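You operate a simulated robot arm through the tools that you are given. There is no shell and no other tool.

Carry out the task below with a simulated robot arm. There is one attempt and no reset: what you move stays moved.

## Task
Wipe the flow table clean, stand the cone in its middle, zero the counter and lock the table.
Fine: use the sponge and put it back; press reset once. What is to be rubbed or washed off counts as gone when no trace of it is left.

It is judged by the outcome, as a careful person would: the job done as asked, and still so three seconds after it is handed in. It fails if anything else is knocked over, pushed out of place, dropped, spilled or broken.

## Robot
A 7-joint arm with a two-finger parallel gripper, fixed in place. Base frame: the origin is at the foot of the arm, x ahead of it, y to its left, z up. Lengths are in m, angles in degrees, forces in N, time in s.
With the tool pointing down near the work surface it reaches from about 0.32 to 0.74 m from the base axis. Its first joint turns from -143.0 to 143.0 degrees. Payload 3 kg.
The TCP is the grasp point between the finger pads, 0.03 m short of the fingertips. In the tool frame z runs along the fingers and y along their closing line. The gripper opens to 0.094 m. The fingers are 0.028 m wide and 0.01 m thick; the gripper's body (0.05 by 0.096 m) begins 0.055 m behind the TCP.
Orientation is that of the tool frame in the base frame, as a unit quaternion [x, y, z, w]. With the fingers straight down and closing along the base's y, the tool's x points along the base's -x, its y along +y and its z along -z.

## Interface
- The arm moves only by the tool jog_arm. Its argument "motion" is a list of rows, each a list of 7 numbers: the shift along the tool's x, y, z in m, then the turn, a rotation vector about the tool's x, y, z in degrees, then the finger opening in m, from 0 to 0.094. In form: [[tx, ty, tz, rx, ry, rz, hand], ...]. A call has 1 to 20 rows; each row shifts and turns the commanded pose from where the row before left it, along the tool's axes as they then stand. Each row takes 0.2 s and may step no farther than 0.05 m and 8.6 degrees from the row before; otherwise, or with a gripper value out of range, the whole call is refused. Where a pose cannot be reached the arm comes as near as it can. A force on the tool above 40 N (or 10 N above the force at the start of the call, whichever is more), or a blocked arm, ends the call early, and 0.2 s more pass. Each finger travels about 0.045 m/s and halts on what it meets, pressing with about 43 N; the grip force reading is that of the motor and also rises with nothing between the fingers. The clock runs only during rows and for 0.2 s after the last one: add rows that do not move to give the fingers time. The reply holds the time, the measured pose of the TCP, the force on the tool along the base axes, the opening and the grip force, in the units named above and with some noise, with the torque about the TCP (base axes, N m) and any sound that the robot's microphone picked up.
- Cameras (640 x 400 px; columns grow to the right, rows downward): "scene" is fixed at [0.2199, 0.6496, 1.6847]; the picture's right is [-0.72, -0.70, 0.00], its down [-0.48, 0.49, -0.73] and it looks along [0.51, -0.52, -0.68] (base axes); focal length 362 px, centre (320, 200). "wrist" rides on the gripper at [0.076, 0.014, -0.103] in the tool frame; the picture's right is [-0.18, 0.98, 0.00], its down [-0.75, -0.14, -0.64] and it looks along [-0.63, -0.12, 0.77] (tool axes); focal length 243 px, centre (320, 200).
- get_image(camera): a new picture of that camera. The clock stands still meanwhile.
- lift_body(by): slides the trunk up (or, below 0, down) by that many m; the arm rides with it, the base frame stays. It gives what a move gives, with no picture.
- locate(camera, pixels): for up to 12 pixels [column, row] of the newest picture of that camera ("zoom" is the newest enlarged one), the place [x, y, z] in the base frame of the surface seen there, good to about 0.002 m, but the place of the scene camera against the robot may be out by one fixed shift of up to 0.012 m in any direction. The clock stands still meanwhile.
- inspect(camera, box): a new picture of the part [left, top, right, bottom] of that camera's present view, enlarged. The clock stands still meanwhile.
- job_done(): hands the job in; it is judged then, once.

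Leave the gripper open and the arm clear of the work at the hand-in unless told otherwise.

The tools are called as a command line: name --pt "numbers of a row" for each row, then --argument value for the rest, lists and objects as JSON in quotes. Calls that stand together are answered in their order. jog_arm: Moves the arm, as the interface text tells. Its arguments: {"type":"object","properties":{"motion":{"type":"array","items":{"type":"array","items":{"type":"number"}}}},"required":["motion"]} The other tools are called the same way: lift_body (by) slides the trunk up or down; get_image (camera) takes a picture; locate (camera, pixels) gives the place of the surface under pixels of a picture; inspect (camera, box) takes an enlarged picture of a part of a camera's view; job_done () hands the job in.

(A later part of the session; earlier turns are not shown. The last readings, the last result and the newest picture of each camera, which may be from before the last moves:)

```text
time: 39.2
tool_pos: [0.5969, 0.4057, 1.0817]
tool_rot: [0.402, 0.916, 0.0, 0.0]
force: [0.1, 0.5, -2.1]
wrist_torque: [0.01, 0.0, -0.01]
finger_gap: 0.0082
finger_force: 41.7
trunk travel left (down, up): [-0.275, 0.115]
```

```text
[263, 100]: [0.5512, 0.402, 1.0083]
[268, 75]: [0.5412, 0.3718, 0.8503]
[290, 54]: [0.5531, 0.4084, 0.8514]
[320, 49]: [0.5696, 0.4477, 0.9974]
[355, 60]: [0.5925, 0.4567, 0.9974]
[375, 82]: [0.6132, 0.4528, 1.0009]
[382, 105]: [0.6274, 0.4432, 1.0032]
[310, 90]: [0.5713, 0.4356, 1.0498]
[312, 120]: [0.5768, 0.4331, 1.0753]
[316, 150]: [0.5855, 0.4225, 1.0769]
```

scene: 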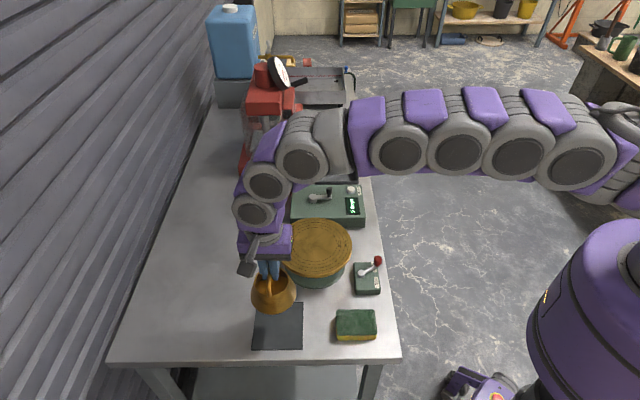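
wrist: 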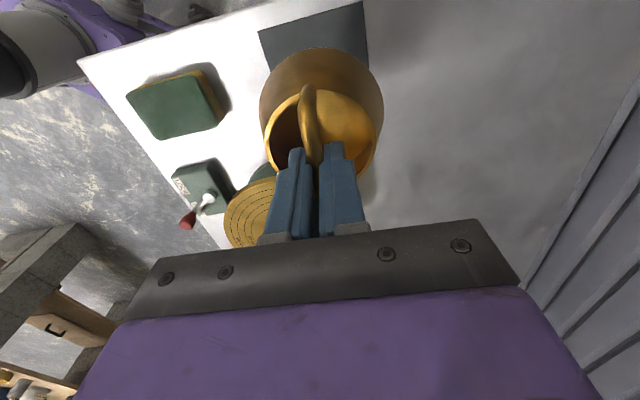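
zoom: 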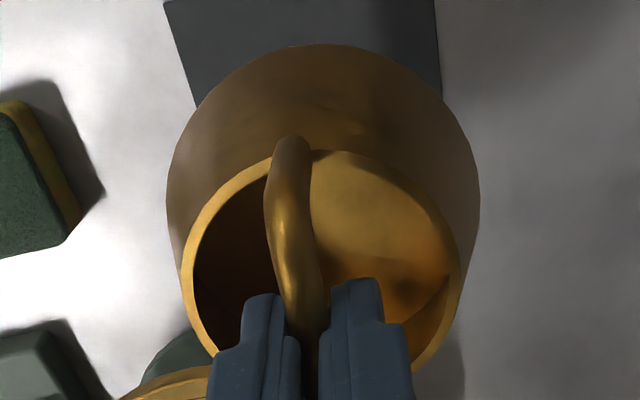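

The rim is level at z 1.040 and its axis coincides with the TCP within about 1 mm. I'll carry the cone over the disc centre (0.6664, 0.2099) at this height.

jog_arm --pt "-0.015 -0.0064 0 0 0 0 0.0" --pt "-0.025 -0.0105 0 0 0 0 0.0" --pt "-0.0285 -0.012 0 0 0 0 0.0" --pt "-0.0285 -0.012 0 0 0 0 0.0" --pt "-0.0285 -0.012 0 0 0 0 0.0" --pt "-0.0285 -0.012 0 0 0 0 0.0" --pt "-0.022 -0.009 0 0 0 0 0.0" --pt "-0.015 -0.0063 0 0 0 0 0.0" --pt "0 0 0 0 0 0 0.0" --pt "0 0 0 0 0 0 0.0"

get_image --camera "wrist"

get_image --camera "scene"

```text
time: 41.4
tool_pos: [0.6669, 0.2112, 1.0845]
tool_rot: [0.402, 0.916, -0.001, 0.001]
force: [-0.6, 0.1, -3.0]
wrist_torque: [0.02, -0.07, 0.03]
finger_gap: 0.0082
finger_force: 42.3
trunk travel left (down, up): [-0.275, 0.115]
```

```text
taken
```

wrist: 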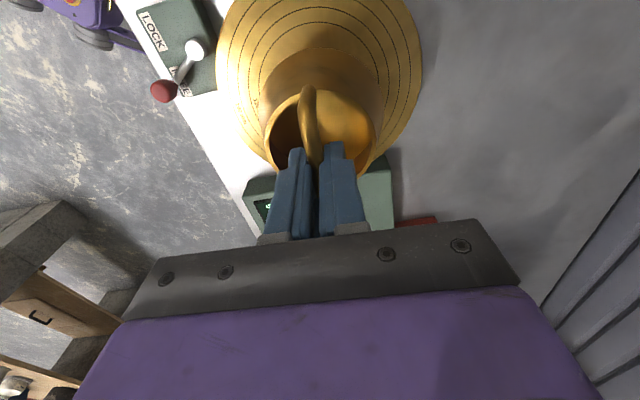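

```text
taken
```

scene: 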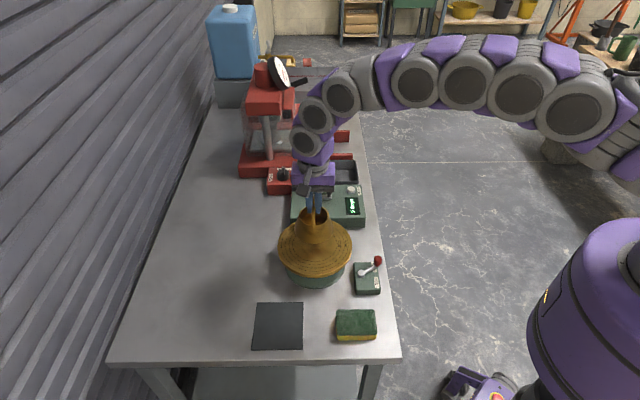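

Cone is above the disc. I'll lower to leave ~12 mm gap, then check centring.

jog_arm --pt "0 0 0.012 0 0 0 0.0" --pt "0 0 0.014 0 0 0 0.0" --pt "0 0 0.012 0 0 0 0.0" --pt "0 0 0 0 0 0 0.0" --pt "0 0 0 0 0 0 0.0"

inspect --camera "wrist" --box '[192, 0, 448, 160]'

inspect --camera "scene" --box '[267, 210, 363, 270]'

```text
time: 42.6
tool_pos: [0.6673, 0.2107, 1.0468]
tool_rot: [0.402, 0.916, -0.001, 0.001]
force: [0.8, -0.1, -3.5]
wrist_torque: [0.01, 0.0, 0.01]
finger_gap: 0.0083
finger_force: 41.9
trunk travel left (down, up): [-0.275, 0.115]
```

```text
2.50 times, centred on (320, 80) of wrist
```

zoom: 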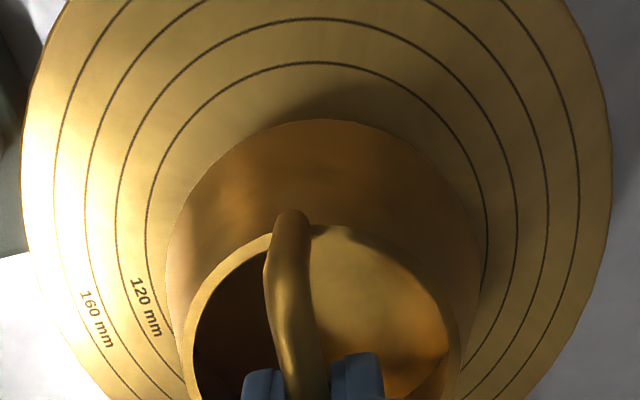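

```text
6.67 times, centred on (315, 240) of scene
```

zoom: 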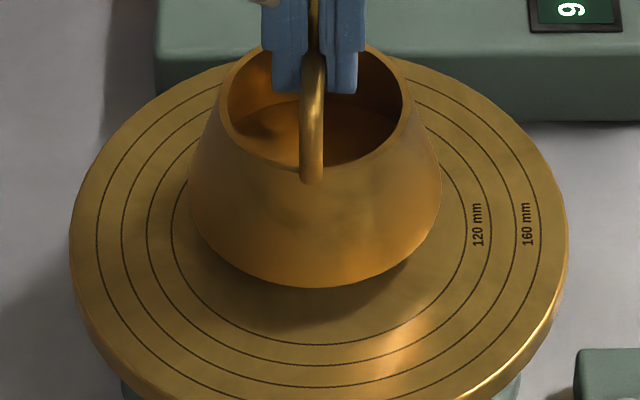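

Seen from the scene camera the cone is ~2 mm to the left of the ring centre. I'll re-measure the inner ring and the cone base edge from this close wrist view.

inspect --camera "wrist" --box '[192, 0, 448, 160]'

locate --camera "zoom" --pixels '[[147, 210], [163, 152], [200, 104], [255, 73], [318, 62], [380, 77], [435, 116], [472, 165], [486, 215], [482, 270], [148, 250], [470, 310]]'

locate --camera "zoom" --pixels '[[170, 250], [185, 200], [215, 160], [265, 130], [330, 123], [390, 138], [440, 175], [472, 230], [183, 340], [460, 345], [330, 228], [200, 290]]'

```text
2.50 times, centred on (320, 80) of wrist
```

zoom: 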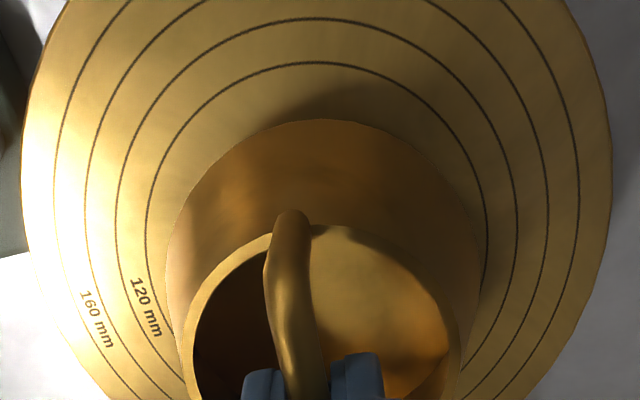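

```text
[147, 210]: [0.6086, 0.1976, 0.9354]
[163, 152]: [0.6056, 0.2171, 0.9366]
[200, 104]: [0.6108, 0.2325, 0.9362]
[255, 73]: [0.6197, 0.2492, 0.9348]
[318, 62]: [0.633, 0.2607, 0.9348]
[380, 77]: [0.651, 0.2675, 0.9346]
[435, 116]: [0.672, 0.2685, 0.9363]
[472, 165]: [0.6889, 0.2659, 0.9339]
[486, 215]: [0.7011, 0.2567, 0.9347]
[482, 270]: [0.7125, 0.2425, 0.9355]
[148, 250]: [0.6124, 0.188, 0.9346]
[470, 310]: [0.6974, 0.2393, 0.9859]
```

```text
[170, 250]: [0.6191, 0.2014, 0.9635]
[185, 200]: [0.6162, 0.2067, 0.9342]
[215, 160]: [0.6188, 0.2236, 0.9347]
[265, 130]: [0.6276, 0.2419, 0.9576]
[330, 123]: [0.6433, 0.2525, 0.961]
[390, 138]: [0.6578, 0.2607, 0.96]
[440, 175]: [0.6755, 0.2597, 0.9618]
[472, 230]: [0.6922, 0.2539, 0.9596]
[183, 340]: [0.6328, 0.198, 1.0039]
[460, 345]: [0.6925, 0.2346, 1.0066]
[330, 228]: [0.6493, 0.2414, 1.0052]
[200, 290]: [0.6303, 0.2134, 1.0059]
```

Ring centre re-fit ≈ (0.6655, 0.210), cone at (0.667, 0.211). I'll shift 2 mm along −tool y and lower until the cone just sits.

jog_arm --pt "0 -0.002 0.006 0 0 0 0.0" --pt "0 0 0.006 0 0 0 0.0" --pt "0 0 0.003 0 0 0 0.0" --pt "0 0 0.002 0 0 0 0.0" --pt "0 0 0 0 0 0 0.0"

inspect --camera "scene" --box '[267, 210, 363, 270]'

```text
time: 43.8
tool_pos: [0.6663, 0.2074, 1.0294]
tool_rot: [0.403, 0.915, 0.0, 0.001]
force: [-0.2, 0.9, -3.3]
wrist_torque: [-0.02, 0.0, -0.01]
finger_gap: 0.008
finger_force: 42.0
trunk travel left (down, up): [-0.275, 0.115]
```

```text
6.67 times, centred on (315, 240) of scene
```

zoom: 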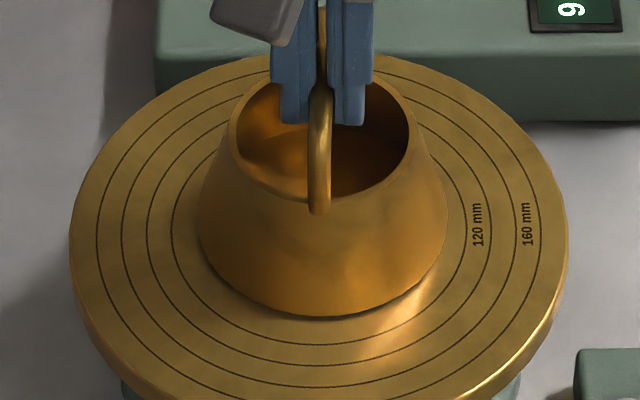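

Nearly down (force still carries the 3 N weight). I'll continue in 1 mm steps until the load is relieved.

jog_arm --pt "0 0 0.001 0 0 0 0.0" --pt "0 0 0.001 0 0 0 0.0" --pt "0 0 0 0 0 0 0.0"

inspect --camera "scene" --box '[267, 210, 363, 270]'

```text
time: 44.6
tool_pos: [0.6663, 0.2104, 1.0285]
tool_rot: [0.402, 0.916, 0.0, 0.001]
force: [0.6, 0.8, -2.6]
wrist_torque: [0.0, 0.02, 0.01]
finger_gap: 0.0081
finger_force: 42.7
trunk travel left (down, up): [-0.275, 0.115]
```

```text
6.67 times, centred on (315, 240) of scene
```

zoom: 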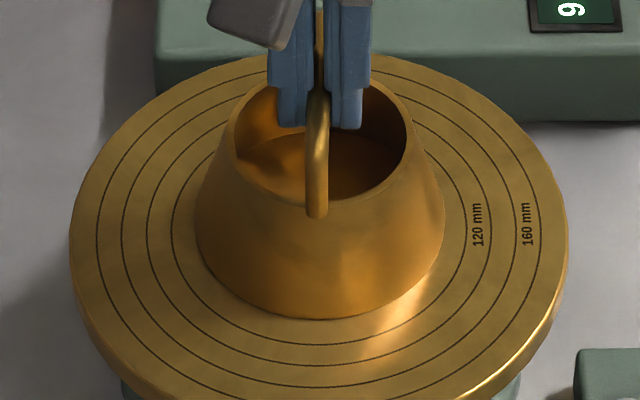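

Horizontally the cone is now centred (col 320 vs ring 319.5). Its front edge suggests ~1.5 mm too far along the bench, so I'll nudge 1.5 mm back while still hanging and lower the rest.

jog_arm --pt "0.0015 0 0 0 0 0 0.0" --pt "0 0 0.001 0 0 0 0.0" --pt "0 0 0 0 0 0 0.0"

inspect --camera "scene" --box '[267, 210, 363, 270]'

```text
time: 45.4
tool_pos: [0.6658, 0.2094, 1.0269]
tool_rot: [0.402, 0.916, 0.0, 0.001]
force: [1.2, 2.0, 2.5]
wrist_torque: [0.12, 0.16, -0.07]
finger_gap: 0.0083
finger_force: 42.2
trunk travel left (down, up): [-0.275, 0.115]
```

```text
6.67 times, centred on (315, 240) of scene
```

zoom: 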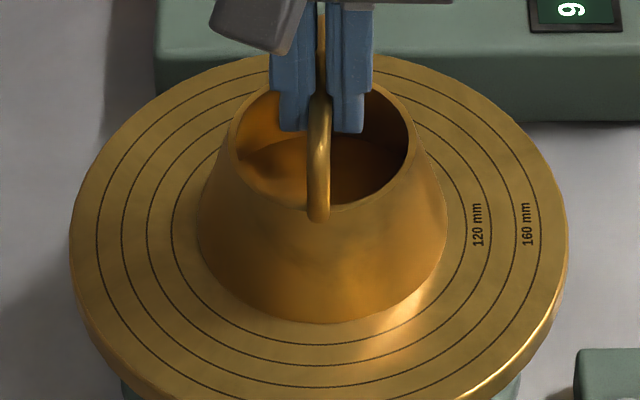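

The force turned to +2.5 N: the cone is seated, front edge at row 324 as predicted for a centred cone. I'll open the fingers to 0.045 and rise straight up.

jog_arm --pt "0 0 0 0 0 0 0.015" --pt "0 0 0 0 0 0 0.03" --pt "0 0 0 0 0 0 0.045" --pt "0 0 0 0 0 0 0.045" --pt "0 0 -0.015 0 0 0 0.045" --pt "0 0 -0.025 0 0 0 0.045" --pt "0 0 -0.035 0 0 0 0.045" --pt "0 0 -0.025 0 0 0 0.045" --pt "0 0 0 0 0 0 0.045"

get_image --camera "wrist"

inspect --camera "scene" --box '[267, 210, 363, 270]'

```text
time: 47.4
tool_pos: [0.6662, 0.2101, 1.1277]
tool_rot: [0.401, 0.916, -0.001, -0.001]
force: [0.6, -0.5, -0.4]
wrist_torque: [0.0, 0.0, -0.04]
finger_gap: 0.0451
finger_force: 0.0
trunk travel left (down, up): [-0.275, 0.115]
```

```text
taken
```

wrist: 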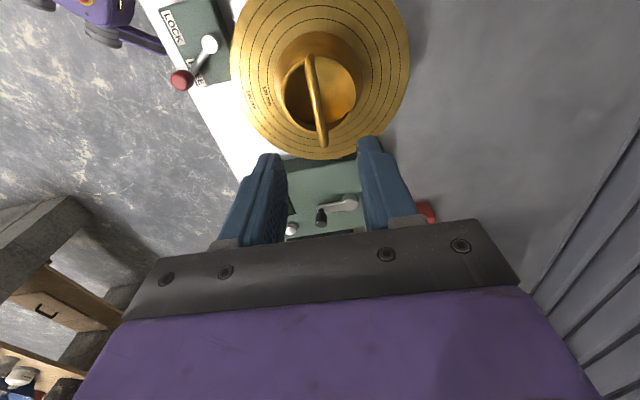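

```text
6.67 times, centred on (315, 240) of scene
```

zoom: 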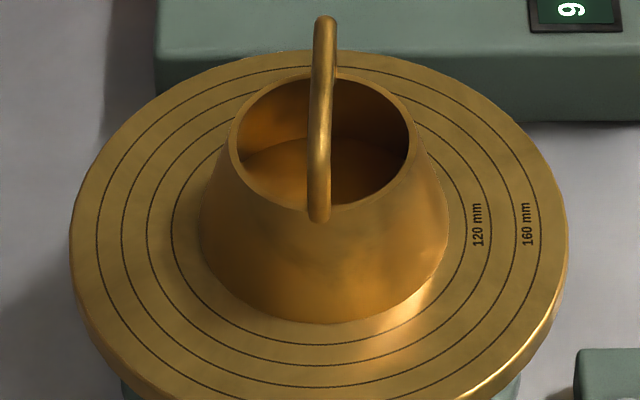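

The cone stands released, upright, within ~2 mm of the centre. Next, the reset button. I'll locate the counter parts and nearby machine in the scene view first for clearance.

get_image --camera "scene"

locate --camera "scene" --pixels '[[351, 189], [329, 190], [312, 198], [283, 172], [268, 110], [345, 155], [300, 135], [358, 165], [345, 130], [355, 205], [340, 170]]'

inspect --camera "scene" --box '[280, 165, 376, 225]'

```text
taken
```

scene: 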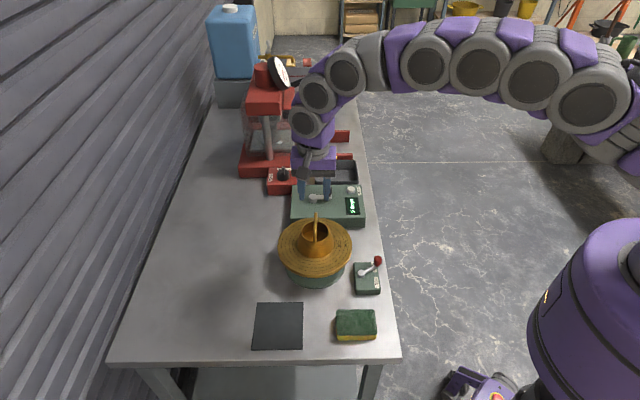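

```text
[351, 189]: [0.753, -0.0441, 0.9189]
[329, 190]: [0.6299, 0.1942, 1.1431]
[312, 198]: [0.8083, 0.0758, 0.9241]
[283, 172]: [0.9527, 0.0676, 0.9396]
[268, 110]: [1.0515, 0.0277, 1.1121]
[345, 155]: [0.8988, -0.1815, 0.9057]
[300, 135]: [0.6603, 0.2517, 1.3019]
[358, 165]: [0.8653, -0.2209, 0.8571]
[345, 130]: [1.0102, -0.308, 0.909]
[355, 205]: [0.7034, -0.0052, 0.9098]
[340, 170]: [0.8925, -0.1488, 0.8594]
```

```text
6.67 times, centred on (328, 195) of scene
```

zoom: 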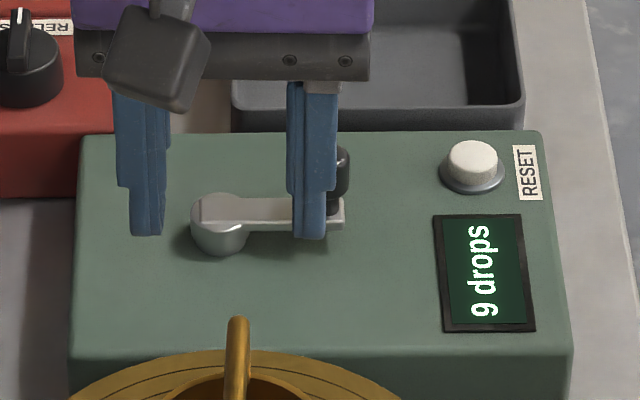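

The button is at about (0.753, −0.043, 0.912), the crank knob ~0.08 m away. I'll turn the wrist back by 47.5°, close the fingers, and move to view the button from near.

jog_arm --pt "0 0 -0.01 0 0 -7.9 0.03" --pt "0 0 0 0 0 -7.9 0.02" --pt "0 0 0 0 0 -7.9 0.01" --pt "0 0 0 0 0 -7.9 0.0" --pt "0 0 0 0 0 -7.9 0.0" --pt "0 0 0 0 0 -8.0 0.0" --pt "0 -0.03 0 0 0 0 0.0" --pt "0 -0.04 0 0 0 0 0.0" --pt "0 -0.04 0 0 0 0 0.0" --pt "0 -0.04 0 0 0 0 0.0" --pt "0 -0.04 0 0 0 0 0.0" --pt "0 -0.04 0.02 0 0 0 0.0" --pt "0 -0.02 0.02 0 0 0 0.0" --pt "0 0 0 0 0 0 0.0"

get_image --camera "wrist"

```text
time: 50.4
tool_pos: [0.6663, -0.0411, 1.0958]
tool_rot: [-0.001, 1.0, 0.0, 0.0]
force: [0.4, 0.0, -0.1]
wrist_torque: [0.01, 0.02, -0.02]
finger_gap: 0.0001
finger_force: 33.2
trunk travel left (down, up): [-0.275, 0.115]
```

```text
taken
```

wrist: 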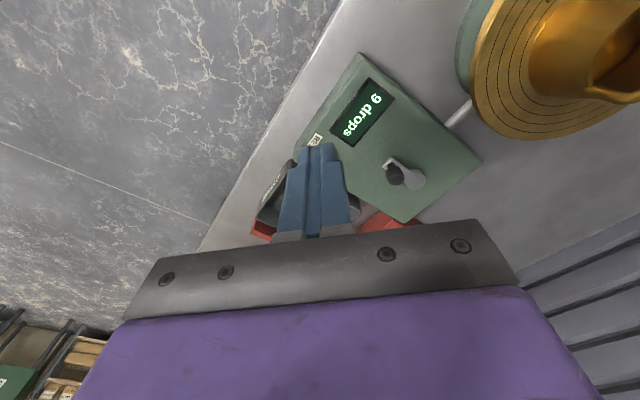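

The button is hidden behind the closed fingers (~(320,165)). I'll sidestep 45 mm in +y to see it.

jog_arm --pt "-0.01 0.025 0.015 0 0 0 0.0" --pt "-0.01 0.025 0.015 0 0 0 0.0" --pt "0 0 0 0 0 0 0.0"

get_image --camera "wrist"

```text
time: 51.2
tool_pos: [0.6842, 0.0109, 1.0645]
tool_rot: [0.0, 1.0, -0.001, 0.0]
force: [-0.4, 0.3, -0.7]
wrist_torque: [0.03, -0.01, -0.04]
finger_gap: 0.0
finger_force: 33.2
trunk travel left (down, up): [-0.275, 0.115]
```

```text
taken
```

wrist: 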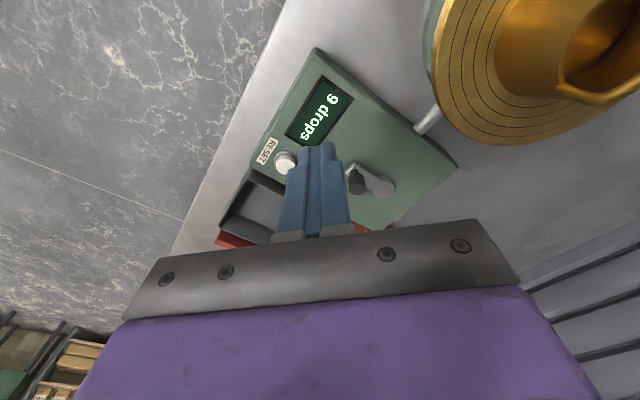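

The button shows at (284,162). Locating it, the base plate around it and the crank knob.

inspect --camera "wrist" --box '[240, 120, 336, 180]'

locate --camera "wrist" --pixels '[[284, 162], [280, 158], [287, 156], [281, 168], [277, 165], [357, 183], [380, 183], [270, 145], [300, 110]]'

```text
6.67 times, centred on (288, 150) of wrist
```

zoom: 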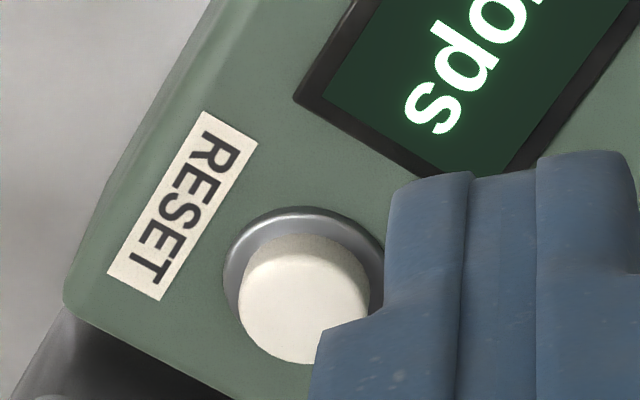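

```text
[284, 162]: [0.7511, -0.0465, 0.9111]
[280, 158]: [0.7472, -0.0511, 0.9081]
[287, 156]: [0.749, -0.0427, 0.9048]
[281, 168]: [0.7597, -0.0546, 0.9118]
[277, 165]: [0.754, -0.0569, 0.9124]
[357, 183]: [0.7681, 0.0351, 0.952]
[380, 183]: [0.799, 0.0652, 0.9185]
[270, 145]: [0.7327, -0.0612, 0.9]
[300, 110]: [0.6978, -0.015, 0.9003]
```

locate --camera "zoom" --pixels '[[302, 308], [246, 310], [295, 356], [300, 262], [340, 275], [355, 300], [260, 340]]'

```text
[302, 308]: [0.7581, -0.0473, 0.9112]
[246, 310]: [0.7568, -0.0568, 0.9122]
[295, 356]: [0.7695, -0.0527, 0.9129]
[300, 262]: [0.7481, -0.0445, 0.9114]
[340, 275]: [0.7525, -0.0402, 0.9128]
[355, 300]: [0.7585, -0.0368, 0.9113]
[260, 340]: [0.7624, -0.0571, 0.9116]
```

The button top's centre is (0.758, −0.0475, 0.912), about 22 mm wide, slightly past the straight-down reach. I'll sidestep over it in y, tilt the tool 18° so the fingertips point outward, and hover ~45 mm above.

jog_arm --pt "0 -0.03 0 0 0 0 0.0" --pt "0 -0.0285 0 0 0 0 0.0" --pt "0 0 0 0 -6 0 0.0" --pt "0 0 0 0 -6 0 0.0" --pt "0 0 0 0 -6 0 0.0" --pt "-0.0171 0 0.0316 0 0 0 0.0" --pt "-0.0171 0 0.0316 0 0 0 0.0" --pt "-0.0171 0 0.0316 0 0 0 0.0" --pt "0 0 0 0 0 0 0.0" --pt "0 0 0 0 0 0 0.0"

inspect --camera "scene" --box '[280, 165, 376, 225]'

get_image --camera "wrist"

```text
time: 53.4
tool_pos: [0.7615, -0.0498, 0.9923]
tool_rot: [-0.003, 0.988, 0.001, 0.156]
force: [-0.3, 0.8, 0.2]
wrist_torque: [0.0, -0.03, -0.02]
finger_gap: 0.0
finger_force: 32.7
trunk travel left (down, up): [-0.275, 0.115]
```

```text
6.67 times, centred on (328, 195) of scene
```

zoom: 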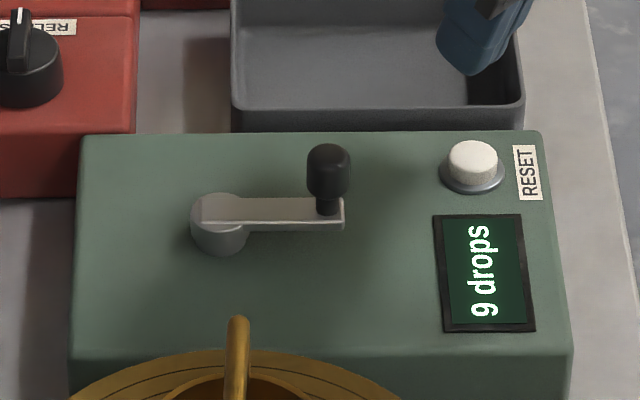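

```text
taken
```

wrist: 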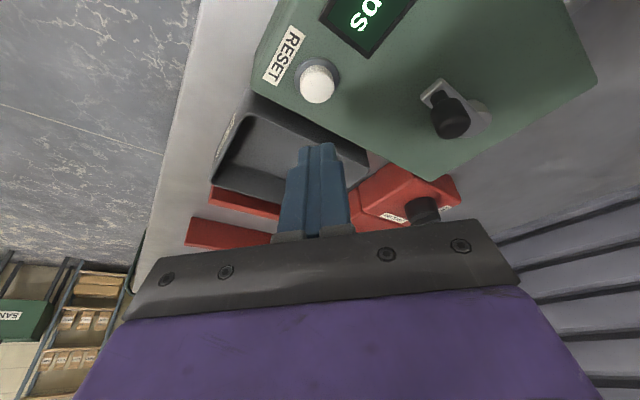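

The pose was reached (tilt 18°) and the button is clearly visible at wrist (316,83). I'll re-measure it.

inspect --camera "wrist" --box '[270, 50, 366, 110]'

locate --camera "wrist" --pixels '[[316, 85], [302, 85], [330, 85], [316, 72], [316, 98], [450, 120], [320, 160], [340, 100]]'

```text
6.67 times, centred on (318, 80) of wrist
```

zoom: 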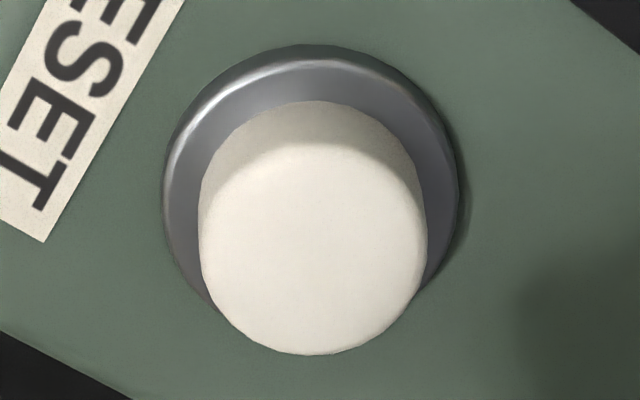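

```text
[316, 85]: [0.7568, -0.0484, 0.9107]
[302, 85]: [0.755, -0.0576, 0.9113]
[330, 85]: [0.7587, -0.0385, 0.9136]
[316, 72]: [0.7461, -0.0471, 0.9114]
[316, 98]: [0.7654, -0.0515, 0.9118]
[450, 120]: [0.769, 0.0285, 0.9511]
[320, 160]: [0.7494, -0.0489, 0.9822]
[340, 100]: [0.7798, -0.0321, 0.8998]
```

Button centre confirmed at (0.758, −0.0485, 0.912). I'll locate the visible fingertip edge to calibrate where the tip is.

locate --camera "wrist" --pixels '[[306, 146], [311, 148], [326, 143], [331, 146], [306, 150], [328, 150], [319, 155]]'

inspect --camera "wrist" --box '[272, 120, 368, 180]'

```text
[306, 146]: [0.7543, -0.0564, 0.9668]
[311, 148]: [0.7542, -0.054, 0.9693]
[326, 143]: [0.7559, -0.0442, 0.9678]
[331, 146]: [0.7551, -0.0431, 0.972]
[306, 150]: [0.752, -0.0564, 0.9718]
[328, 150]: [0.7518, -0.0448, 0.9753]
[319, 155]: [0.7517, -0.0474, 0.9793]
```

```text
6.67 times, centred on (320, 150) of wrist
```

zoom: 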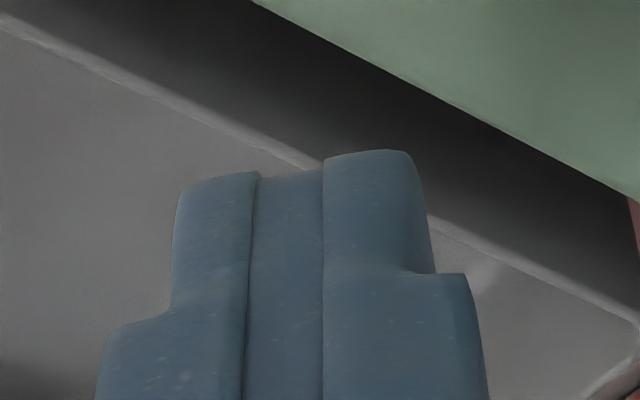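

The fingertip's lowest edge is at about (0.757, −0.049, 0.96), right over the button. I'll descend vertically 40 mm in 10 mm steps, leaving ~7 mm.

jog_arm --pt "0.0031 0.001 0.0095 0 0 0 0.0" --pt "0.0031 0 0.0095 0 0 0 0.0" --pt "0.0031 0 0.0095 0 0 0 0.0" --pt "0.0031 0 0.0095 0 0 0 0.0" --pt "0 0 0 0 0 0 0.0"

inspect --camera "scene" --box '[312, 165, 376, 205]'

get_image --camera "wrist"

```text
time: 54.6
tool_pos: [0.763, -0.0482, 0.9523]
tool_rot: [-0.001, 0.988, 0.0, 0.156]
force: [0.2, 0.3, -0.1]
wrist_torque: [0.01, 0.01, 0.0]
finger_gap: 0.0
finger_force: 32.8
trunk travel left (down, up): [-0.275, 0.115]
```

```text
10.00 times, centred on (344, 185) of scene
```

zoom: 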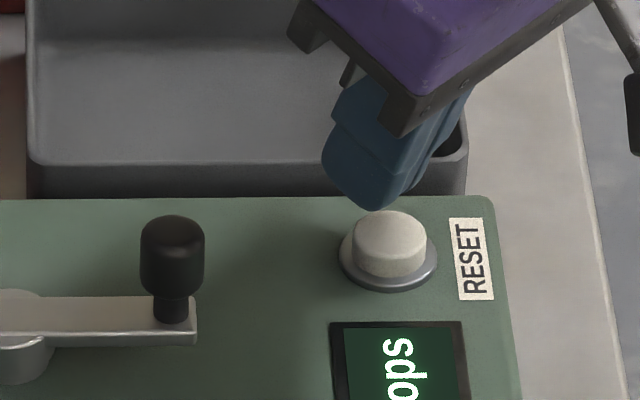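

```text
taken
```

wrist: 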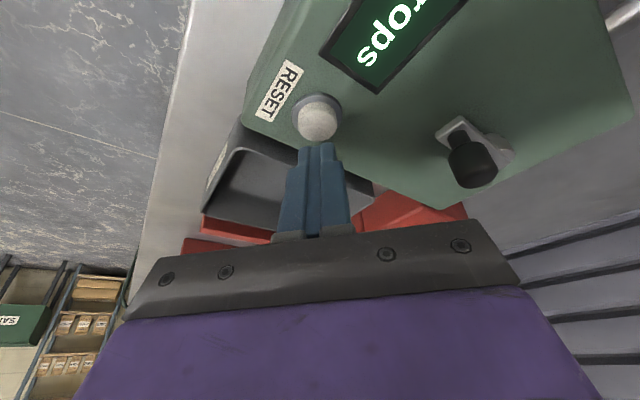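

The tip is just short of centre (about 4 mm too far out). I'll pull in 4 mm in x, then descend ~5 mm toward the button top.

jog_arm --pt "0.0038 -0.001 -0.0012 0 0 0 0.0" --pt "0.0006 0 0.0019 0 0 0 0.0" --pt "0.0006 0 0.0019 0 0 0 0.0" --pt "0 0 0 0 0 0 0.0"

inspect --camera "scene" --box '[312, 165, 376, 205]'

```text
time: 55.6
tool_pos: [0.7602, -0.0488, 0.947]
tool_rot: [-0.001, 0.988, -0.001, 0.156]
force: [0.1, 0.0, 0.7]
wrist_torque: [0.03, -0.03, -0.01]
finger_gap: 0.0002
finger_force: 33.3
trunk travel left (down, up): [-0.275, 0.115]
```

```text
10.00 times, centred on (344, 185) of scene
```

zoom: 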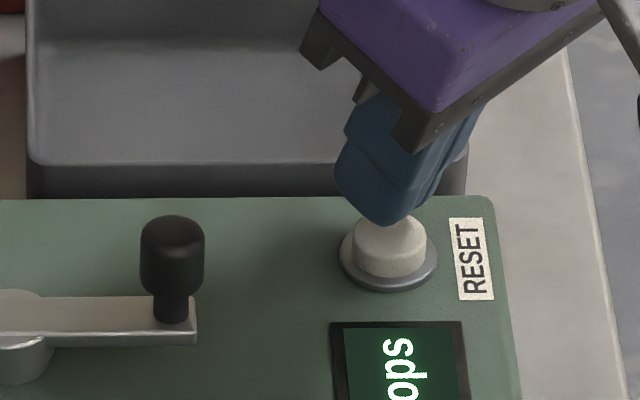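

The tip is over the button with about 2 mm to go. Now one slow press in 1.5 mm steps, watching force and sound.

jog_arm --pt "0.0005 0 0.0014 0 0 0 0.0" --pt "0.0005 0 0.0014 0 0 0 0.0" --pt "0.0005 0 0.0014 0 0 0 0.0"

inspect --camera "scene" --box '[312, 170, 376, 220]'

```text
time: 56.4
tool_pos: [0.7583, -0.05, 0.9432]
tool_rot: [0.0, 0.988, 0.0, 0.156]
force: [-0.6, -0.5, 0.6]
wrist_torque: [0.0, 0.02, 0.02]
finger_gap: 0.0001
finger_force: 32.8
trunk travel left (down, up): [-0.275, 0.115]
```

```text
8.00 times, centred on (344, 195) of scene
```

zoom: 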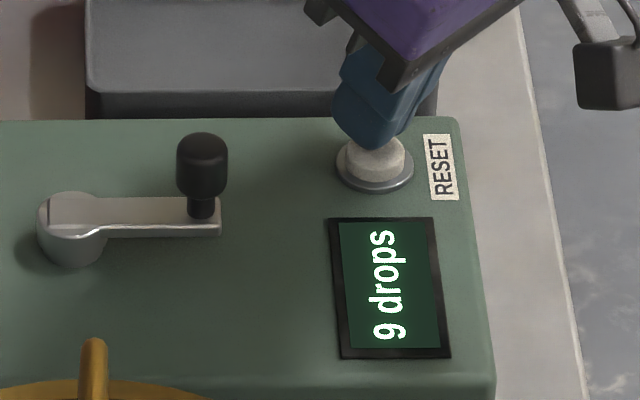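

No force yet, display still 9. Continuing the press with 3 more small steps.

jog_arm --pt "0.0005 0 0.0014 0 0 0 0.0" --pt "0.0005 0 0.0014 0 0 0 0.0"

inspect --camera "scene" --box '[312, 170, 376, 220]'

```text
time: 57.0
tool_pos: [0.7579, -0.0492, 0.9405]
tool_rot: [-0.002, 0.988, 0.0, 0.157]
force: [-0.8, 0.4, 1.9]
wrist_torque: [0.02, 0.05, -0.04]
finger_gap: 0.0004
finger_force: 33.3
trunk travel left (down, up): [-0.275, 0.115]
heard: click
```

```text
8.00 times, centred on (344, 195) of scene
```

zoom: 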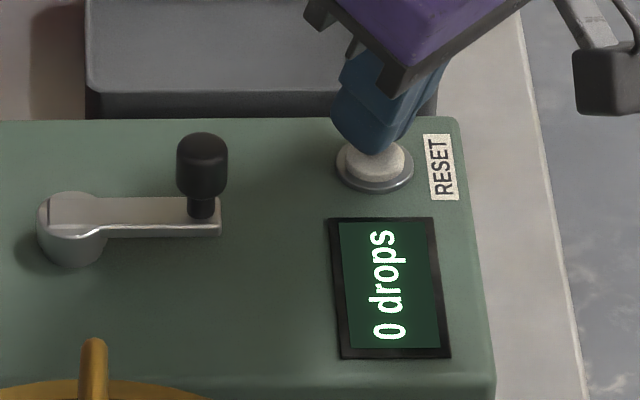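

A click was heard and the display reads "0 drops". I'll retract straight up at once and untilt.

jog_arm --pt "-0.0062 0 -0.019 0 0 0 0.0" --pt "-0.0093 0 -0.0285 0 0 0 0.0" --pt "-0.0124 0 -0.038 0 0 0 0.0" --pt "-0.0093 0 -0.0285 0 0 0 0.0" --pt "0.02 0 0 0 6 0 0.0" --pt "0.02 0 0 0 6 0 0.0" --pt "0.02 0 0 0 6 0 0.0" --pt "0 0 0 0 0 0 0.0"

get_image --camera "scene"

get_image --camera "wrist"

```text
time: 58.8
tool_pos: [0.7013, -0.0502, 1.0461]
tool_rot: [-0.001, 1.0, 0.001, 0.0]
force: [1.0, -0.4, 0.1]
wrist_torque: [0.01, 0.02, 0.0]
finger_gap: 0.0001
finger_force: 33.1
trunk travel left (down, up): [-0.275, 0.115]
```

```text
taken
```

scene: 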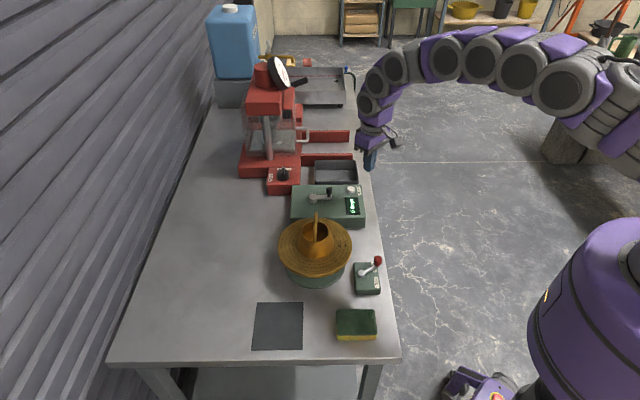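

```text
taken
```

wrist: 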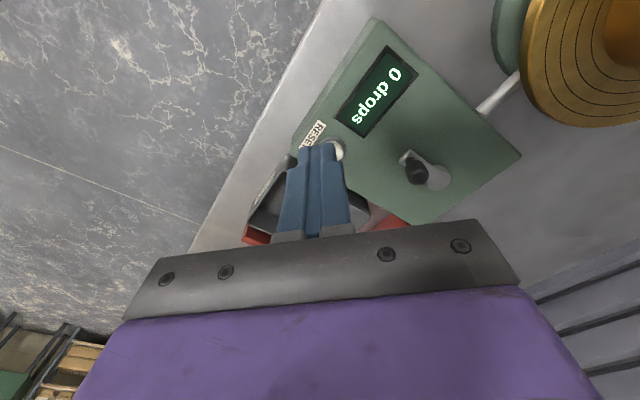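

Counter is at 0 and the scene otherwise unchanged. For the lock lever I'll turn the closed gripper +45° so its flat face lies across the lever's swing, and move beside the lever at height.

jog_arm --pt "0 0 0 0 0 -7.5 0.0" --pt "0 0 0 0 0 -7.5 0.0" --pt "0 0 0 0 0 -7.5 0.0" --pt "0 0 0 0 0 -7.5 0.0" --pt "0 0 0 0 0 -7.5 0.0" --pt "0 0 0 0 0 -7.5 0.0" --pt "0.0017 0.04 0 0 0 0 0.0" --pt "0.0017 0.044 0 0 0 0 0.0" --pt "0.0017 0.044 0 0 0 0 0.0" --pt "0.0017 0.044 0 0 0 0 0.0" --pt "0.0017 0.04 0 0 0 0 0.0" --pt "0 0 0 0 0 0 0.0"

get_image --camera "wrist"

inspect --camera "scene" --box '[336, 245, 400, 305]'

```text
time: 61.4
tool_pos: [0.5487, 0.0944, 1.0491]
tool_rot: [-0.384, 0.923, 0.0, 0.0]
force: [0.1, 0.4, -0.2]
wrist_torque: [0.05, -0.01, -0.02]
finger_gap: 0.0
finger_force: 33.1
trunk travel left (down, up): [-0.275, 0.115]
```

```text
taken
```

wrist: 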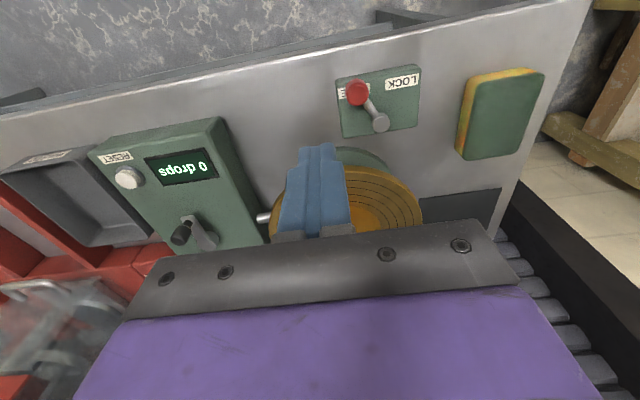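

```text
6.67 times, centred on (368, 275) of scene
```

zoom: 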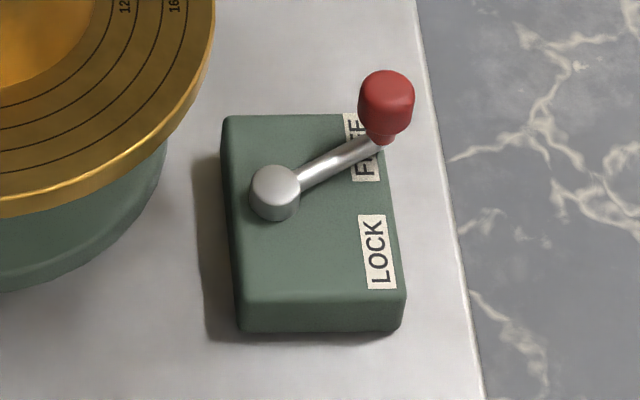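

The lever: hub at wrist (380,122), red upright knob at (357,93), LOCK label to its right. I'll zoom and locate these precisely.

inspect --camera "wrist" --box '[324, 60, 436, 130]'

locate --camera "wrist" --pixels '[[357, 87], [357, 94], [348, 92], [366, 92], [380, 122], [372, 110], [402, 83], [344, 94], [342, 130], [417, 70]]'

```text
5.71 times, centred on (380, 95) of wrist
```

zoom: 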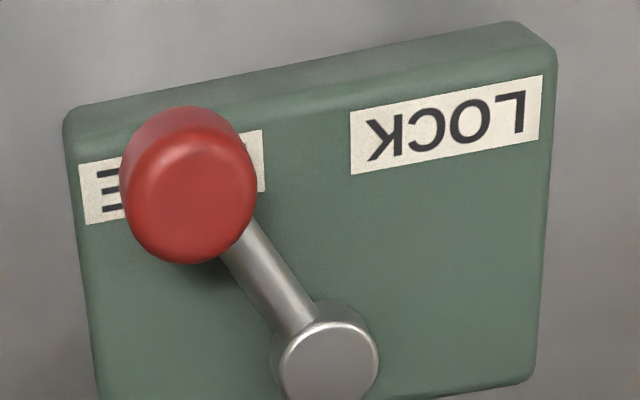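

```text
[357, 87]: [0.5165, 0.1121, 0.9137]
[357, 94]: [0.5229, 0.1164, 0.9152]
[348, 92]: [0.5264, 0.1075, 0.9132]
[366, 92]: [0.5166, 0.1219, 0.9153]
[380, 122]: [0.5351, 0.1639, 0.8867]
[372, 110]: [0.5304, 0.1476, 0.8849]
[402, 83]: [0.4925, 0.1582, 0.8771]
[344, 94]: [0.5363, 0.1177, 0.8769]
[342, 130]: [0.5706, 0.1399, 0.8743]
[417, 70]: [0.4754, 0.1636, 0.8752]
```

Hub centre (0.5345, 0.166), knob (0.521, 0.116) with top z 0.915, box top 0.877; LOCK is ~60° round, toward −x/+y. I'll shift 6 mm and descend beside the knob on its far side, tips at z ≈ 0.889.

jog_arm --pt "0.0057 0 0.03 0 0 0 0.0" --pt "0 0 0.04 0 0 0 0.0" --pt "0 0 0.035 0 0 0 0.0" --pt "0 0 0.018 0 0 0 0.0" --pt "0 0 0.007 0 0 0 0.0" --pt "0 0 0 0 0 0 0.0"

get_image --camera "wrist"

inspect --camera "scene" --box '[336, 245, 400, 305]'

```text
time: 62.8
tool_pos: [0.5407, 0.0896, 0.9186]
tool_rot: [-0.384, 0.923, 0.0, 0.0]
force: [-0.6, -0.6, -0.4]
wrist_torque: [0.01, 0.01, 0.02]
finger_gap: 0.0002
finger_force: 33.2
trunk travel left (down, up): [-0.275, 0.115]
```

```text
taken
```

wrist: 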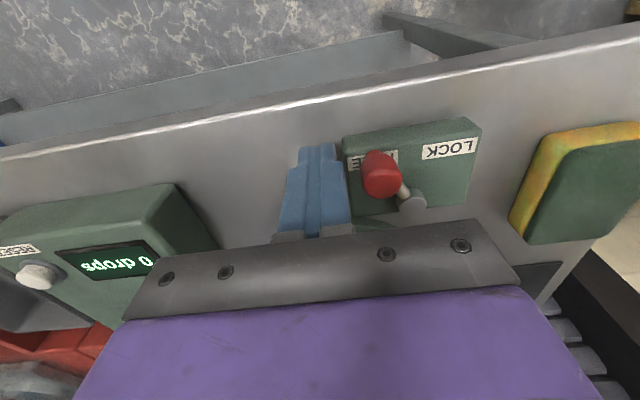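

```text
6.67 times, centred on (368, 275) of scene
```

zoom: 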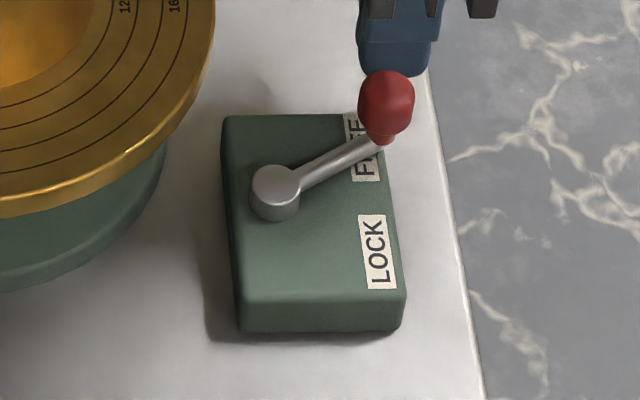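

The fingers stand beside the knob, roughly centred on it. I'll push along +tool y (toward LOCK) 30 mm first in 6 mm steps.

jog_arm --pt "0 0.006 0 0 0 0 0.0" --pt "0 0.006 0 0 0 0 0.0" --pt "0 0.006 0 0 0 0 0.0" --pt "0 0.006 0 0 0 0 0.0" --pt "0 0.006 0 0 0 0 0.0"

inspect --camera "scene" --box '[336, 245, 400, 305]'

get_image --camera "wrist"

```text
time: 64.0
tool_pos: [0.5206, 0.113, 0.9184]
tool_rot: [-0.383, 0.924, -0.001, 0.0]
force: [-0.2, -0.7, 0.9]
wrist_torque: [-0.01, -0.01, -0.01]
finger_gap: 0.0
finger_force: 33.0
trunk travel left (down, up): [-0.275, 0.115]
```

```text
6.67 times, centred on (368, 275) of scene
```

zoom: 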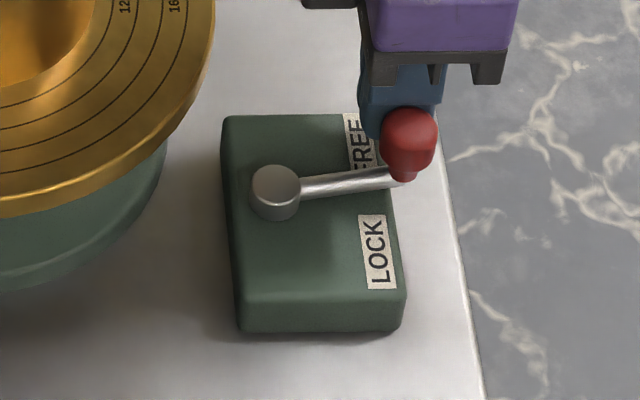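

```text
taken
```

wrist: 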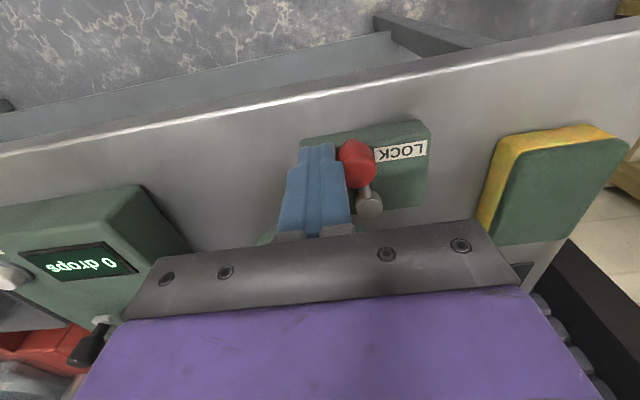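

The lever is swinging freely (about half way). I'll continue the push another 27 mm.

jog_arm --pt "0 0.006 0 0 0 0 0.0" --pt "0 0.006 0 0 0 0 0.0" --pt "0 0.006 0 0 0 0 0.0" --pt "0 0.005 0 0 0 0 0.0" --pt "0 0.004 0 0 0 0 0.0" --pt "0 0 0 0 0 0 0.0"

inspect --camera "scene" --box '[336, 245, 400, 305]'

get_image --camera "wrist"

```text
time: 65.4
tool_pos: [0.5005, 0.1305, 0.9187]
tool_rot: [-0.384, 0.923, 0.0, 0.0]
force: [-0.7, 0.5, 0.1]
wrist_torque: [0.02, 0.01, 0.01]
finger_gap: 0.0001
finger_force: 32.8
trunk travel left (down, up): [-0.275, 0.115]
```

```text
6.67 times, centred on (368, 275) of scene
```

zoom: 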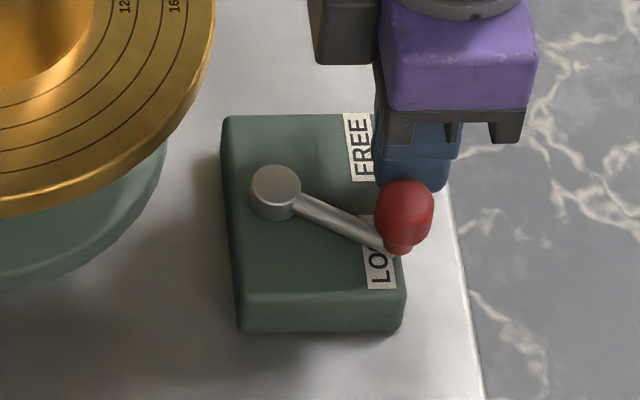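

```text
taken
```

wrist: 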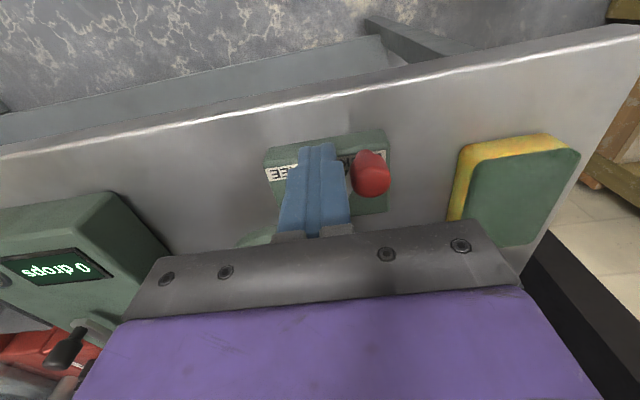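

The lever now points over the LOCK label. I'll keep pushing in 3 mm steps to find its end stop.

jog_arm --pt "0 0.003 0 0 0 0 0.0" --pt "0 0.003 0 0 0 0 0.0" --pt "0 0 0 0 0 0 0.0"

inspect --camera "scene" --box '[336, 245, 400, 305]'

```text
time: 66.2
tool_pos: [0.4958, 0.1351, 0.9177]
tool_rot: [-0.383, 0.924, -0.001, 0.0]
force: [-0.1, 0.5, -0.1]
wrist_torque: [0.0, -0.01, -0.03]
finger_gap: 0.0
finger_force: 33.3
trunk travel left (down, up): [-0.275, 0.115]
```

```text
6.67 times, centred on (368, 275) of scene
```

zoom: 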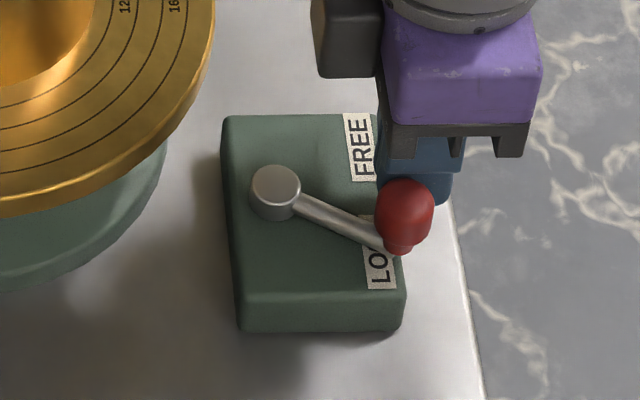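

The knob stayed put while the fingers advanced 6 mm, so the lever seems to have snapped over to its LOCK stop ahead of the fingers. I'll advance 2 mm at a time to feel the stop gently.

jog_arm --pt "0 0.002 0 0 0 0 0.0" --pt "0 0.002 0 0 0 0 0.0"

inspect --camera "scene" --box '[336, 245, 400, 305]'

get_image --camera "wrist"

```text
time: 66.8
tool_pos: [0.4954, 0.1365, 0.9187]
tool_rot: [-0.383, 0.924, 0.0, 0.001]
force: [9.5, -5.9, 3.5]
wrist_torque: [-0.07, -0.19, -0.07]
finger_gap: 0.0
finger_force: 33.2
trunk travel left (down, up): [-0.275, 0.115]
```

```text
6.67 times, centred on (368, 275) of scene
```

zoom: 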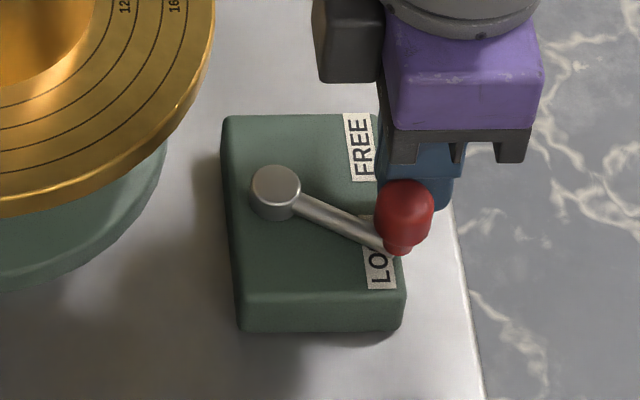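

```text
taken
```

wrist: 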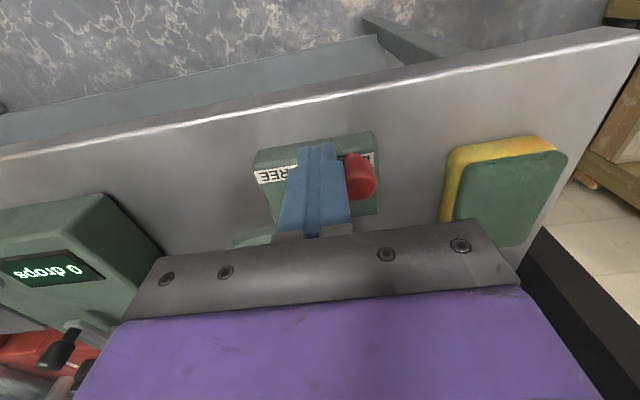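

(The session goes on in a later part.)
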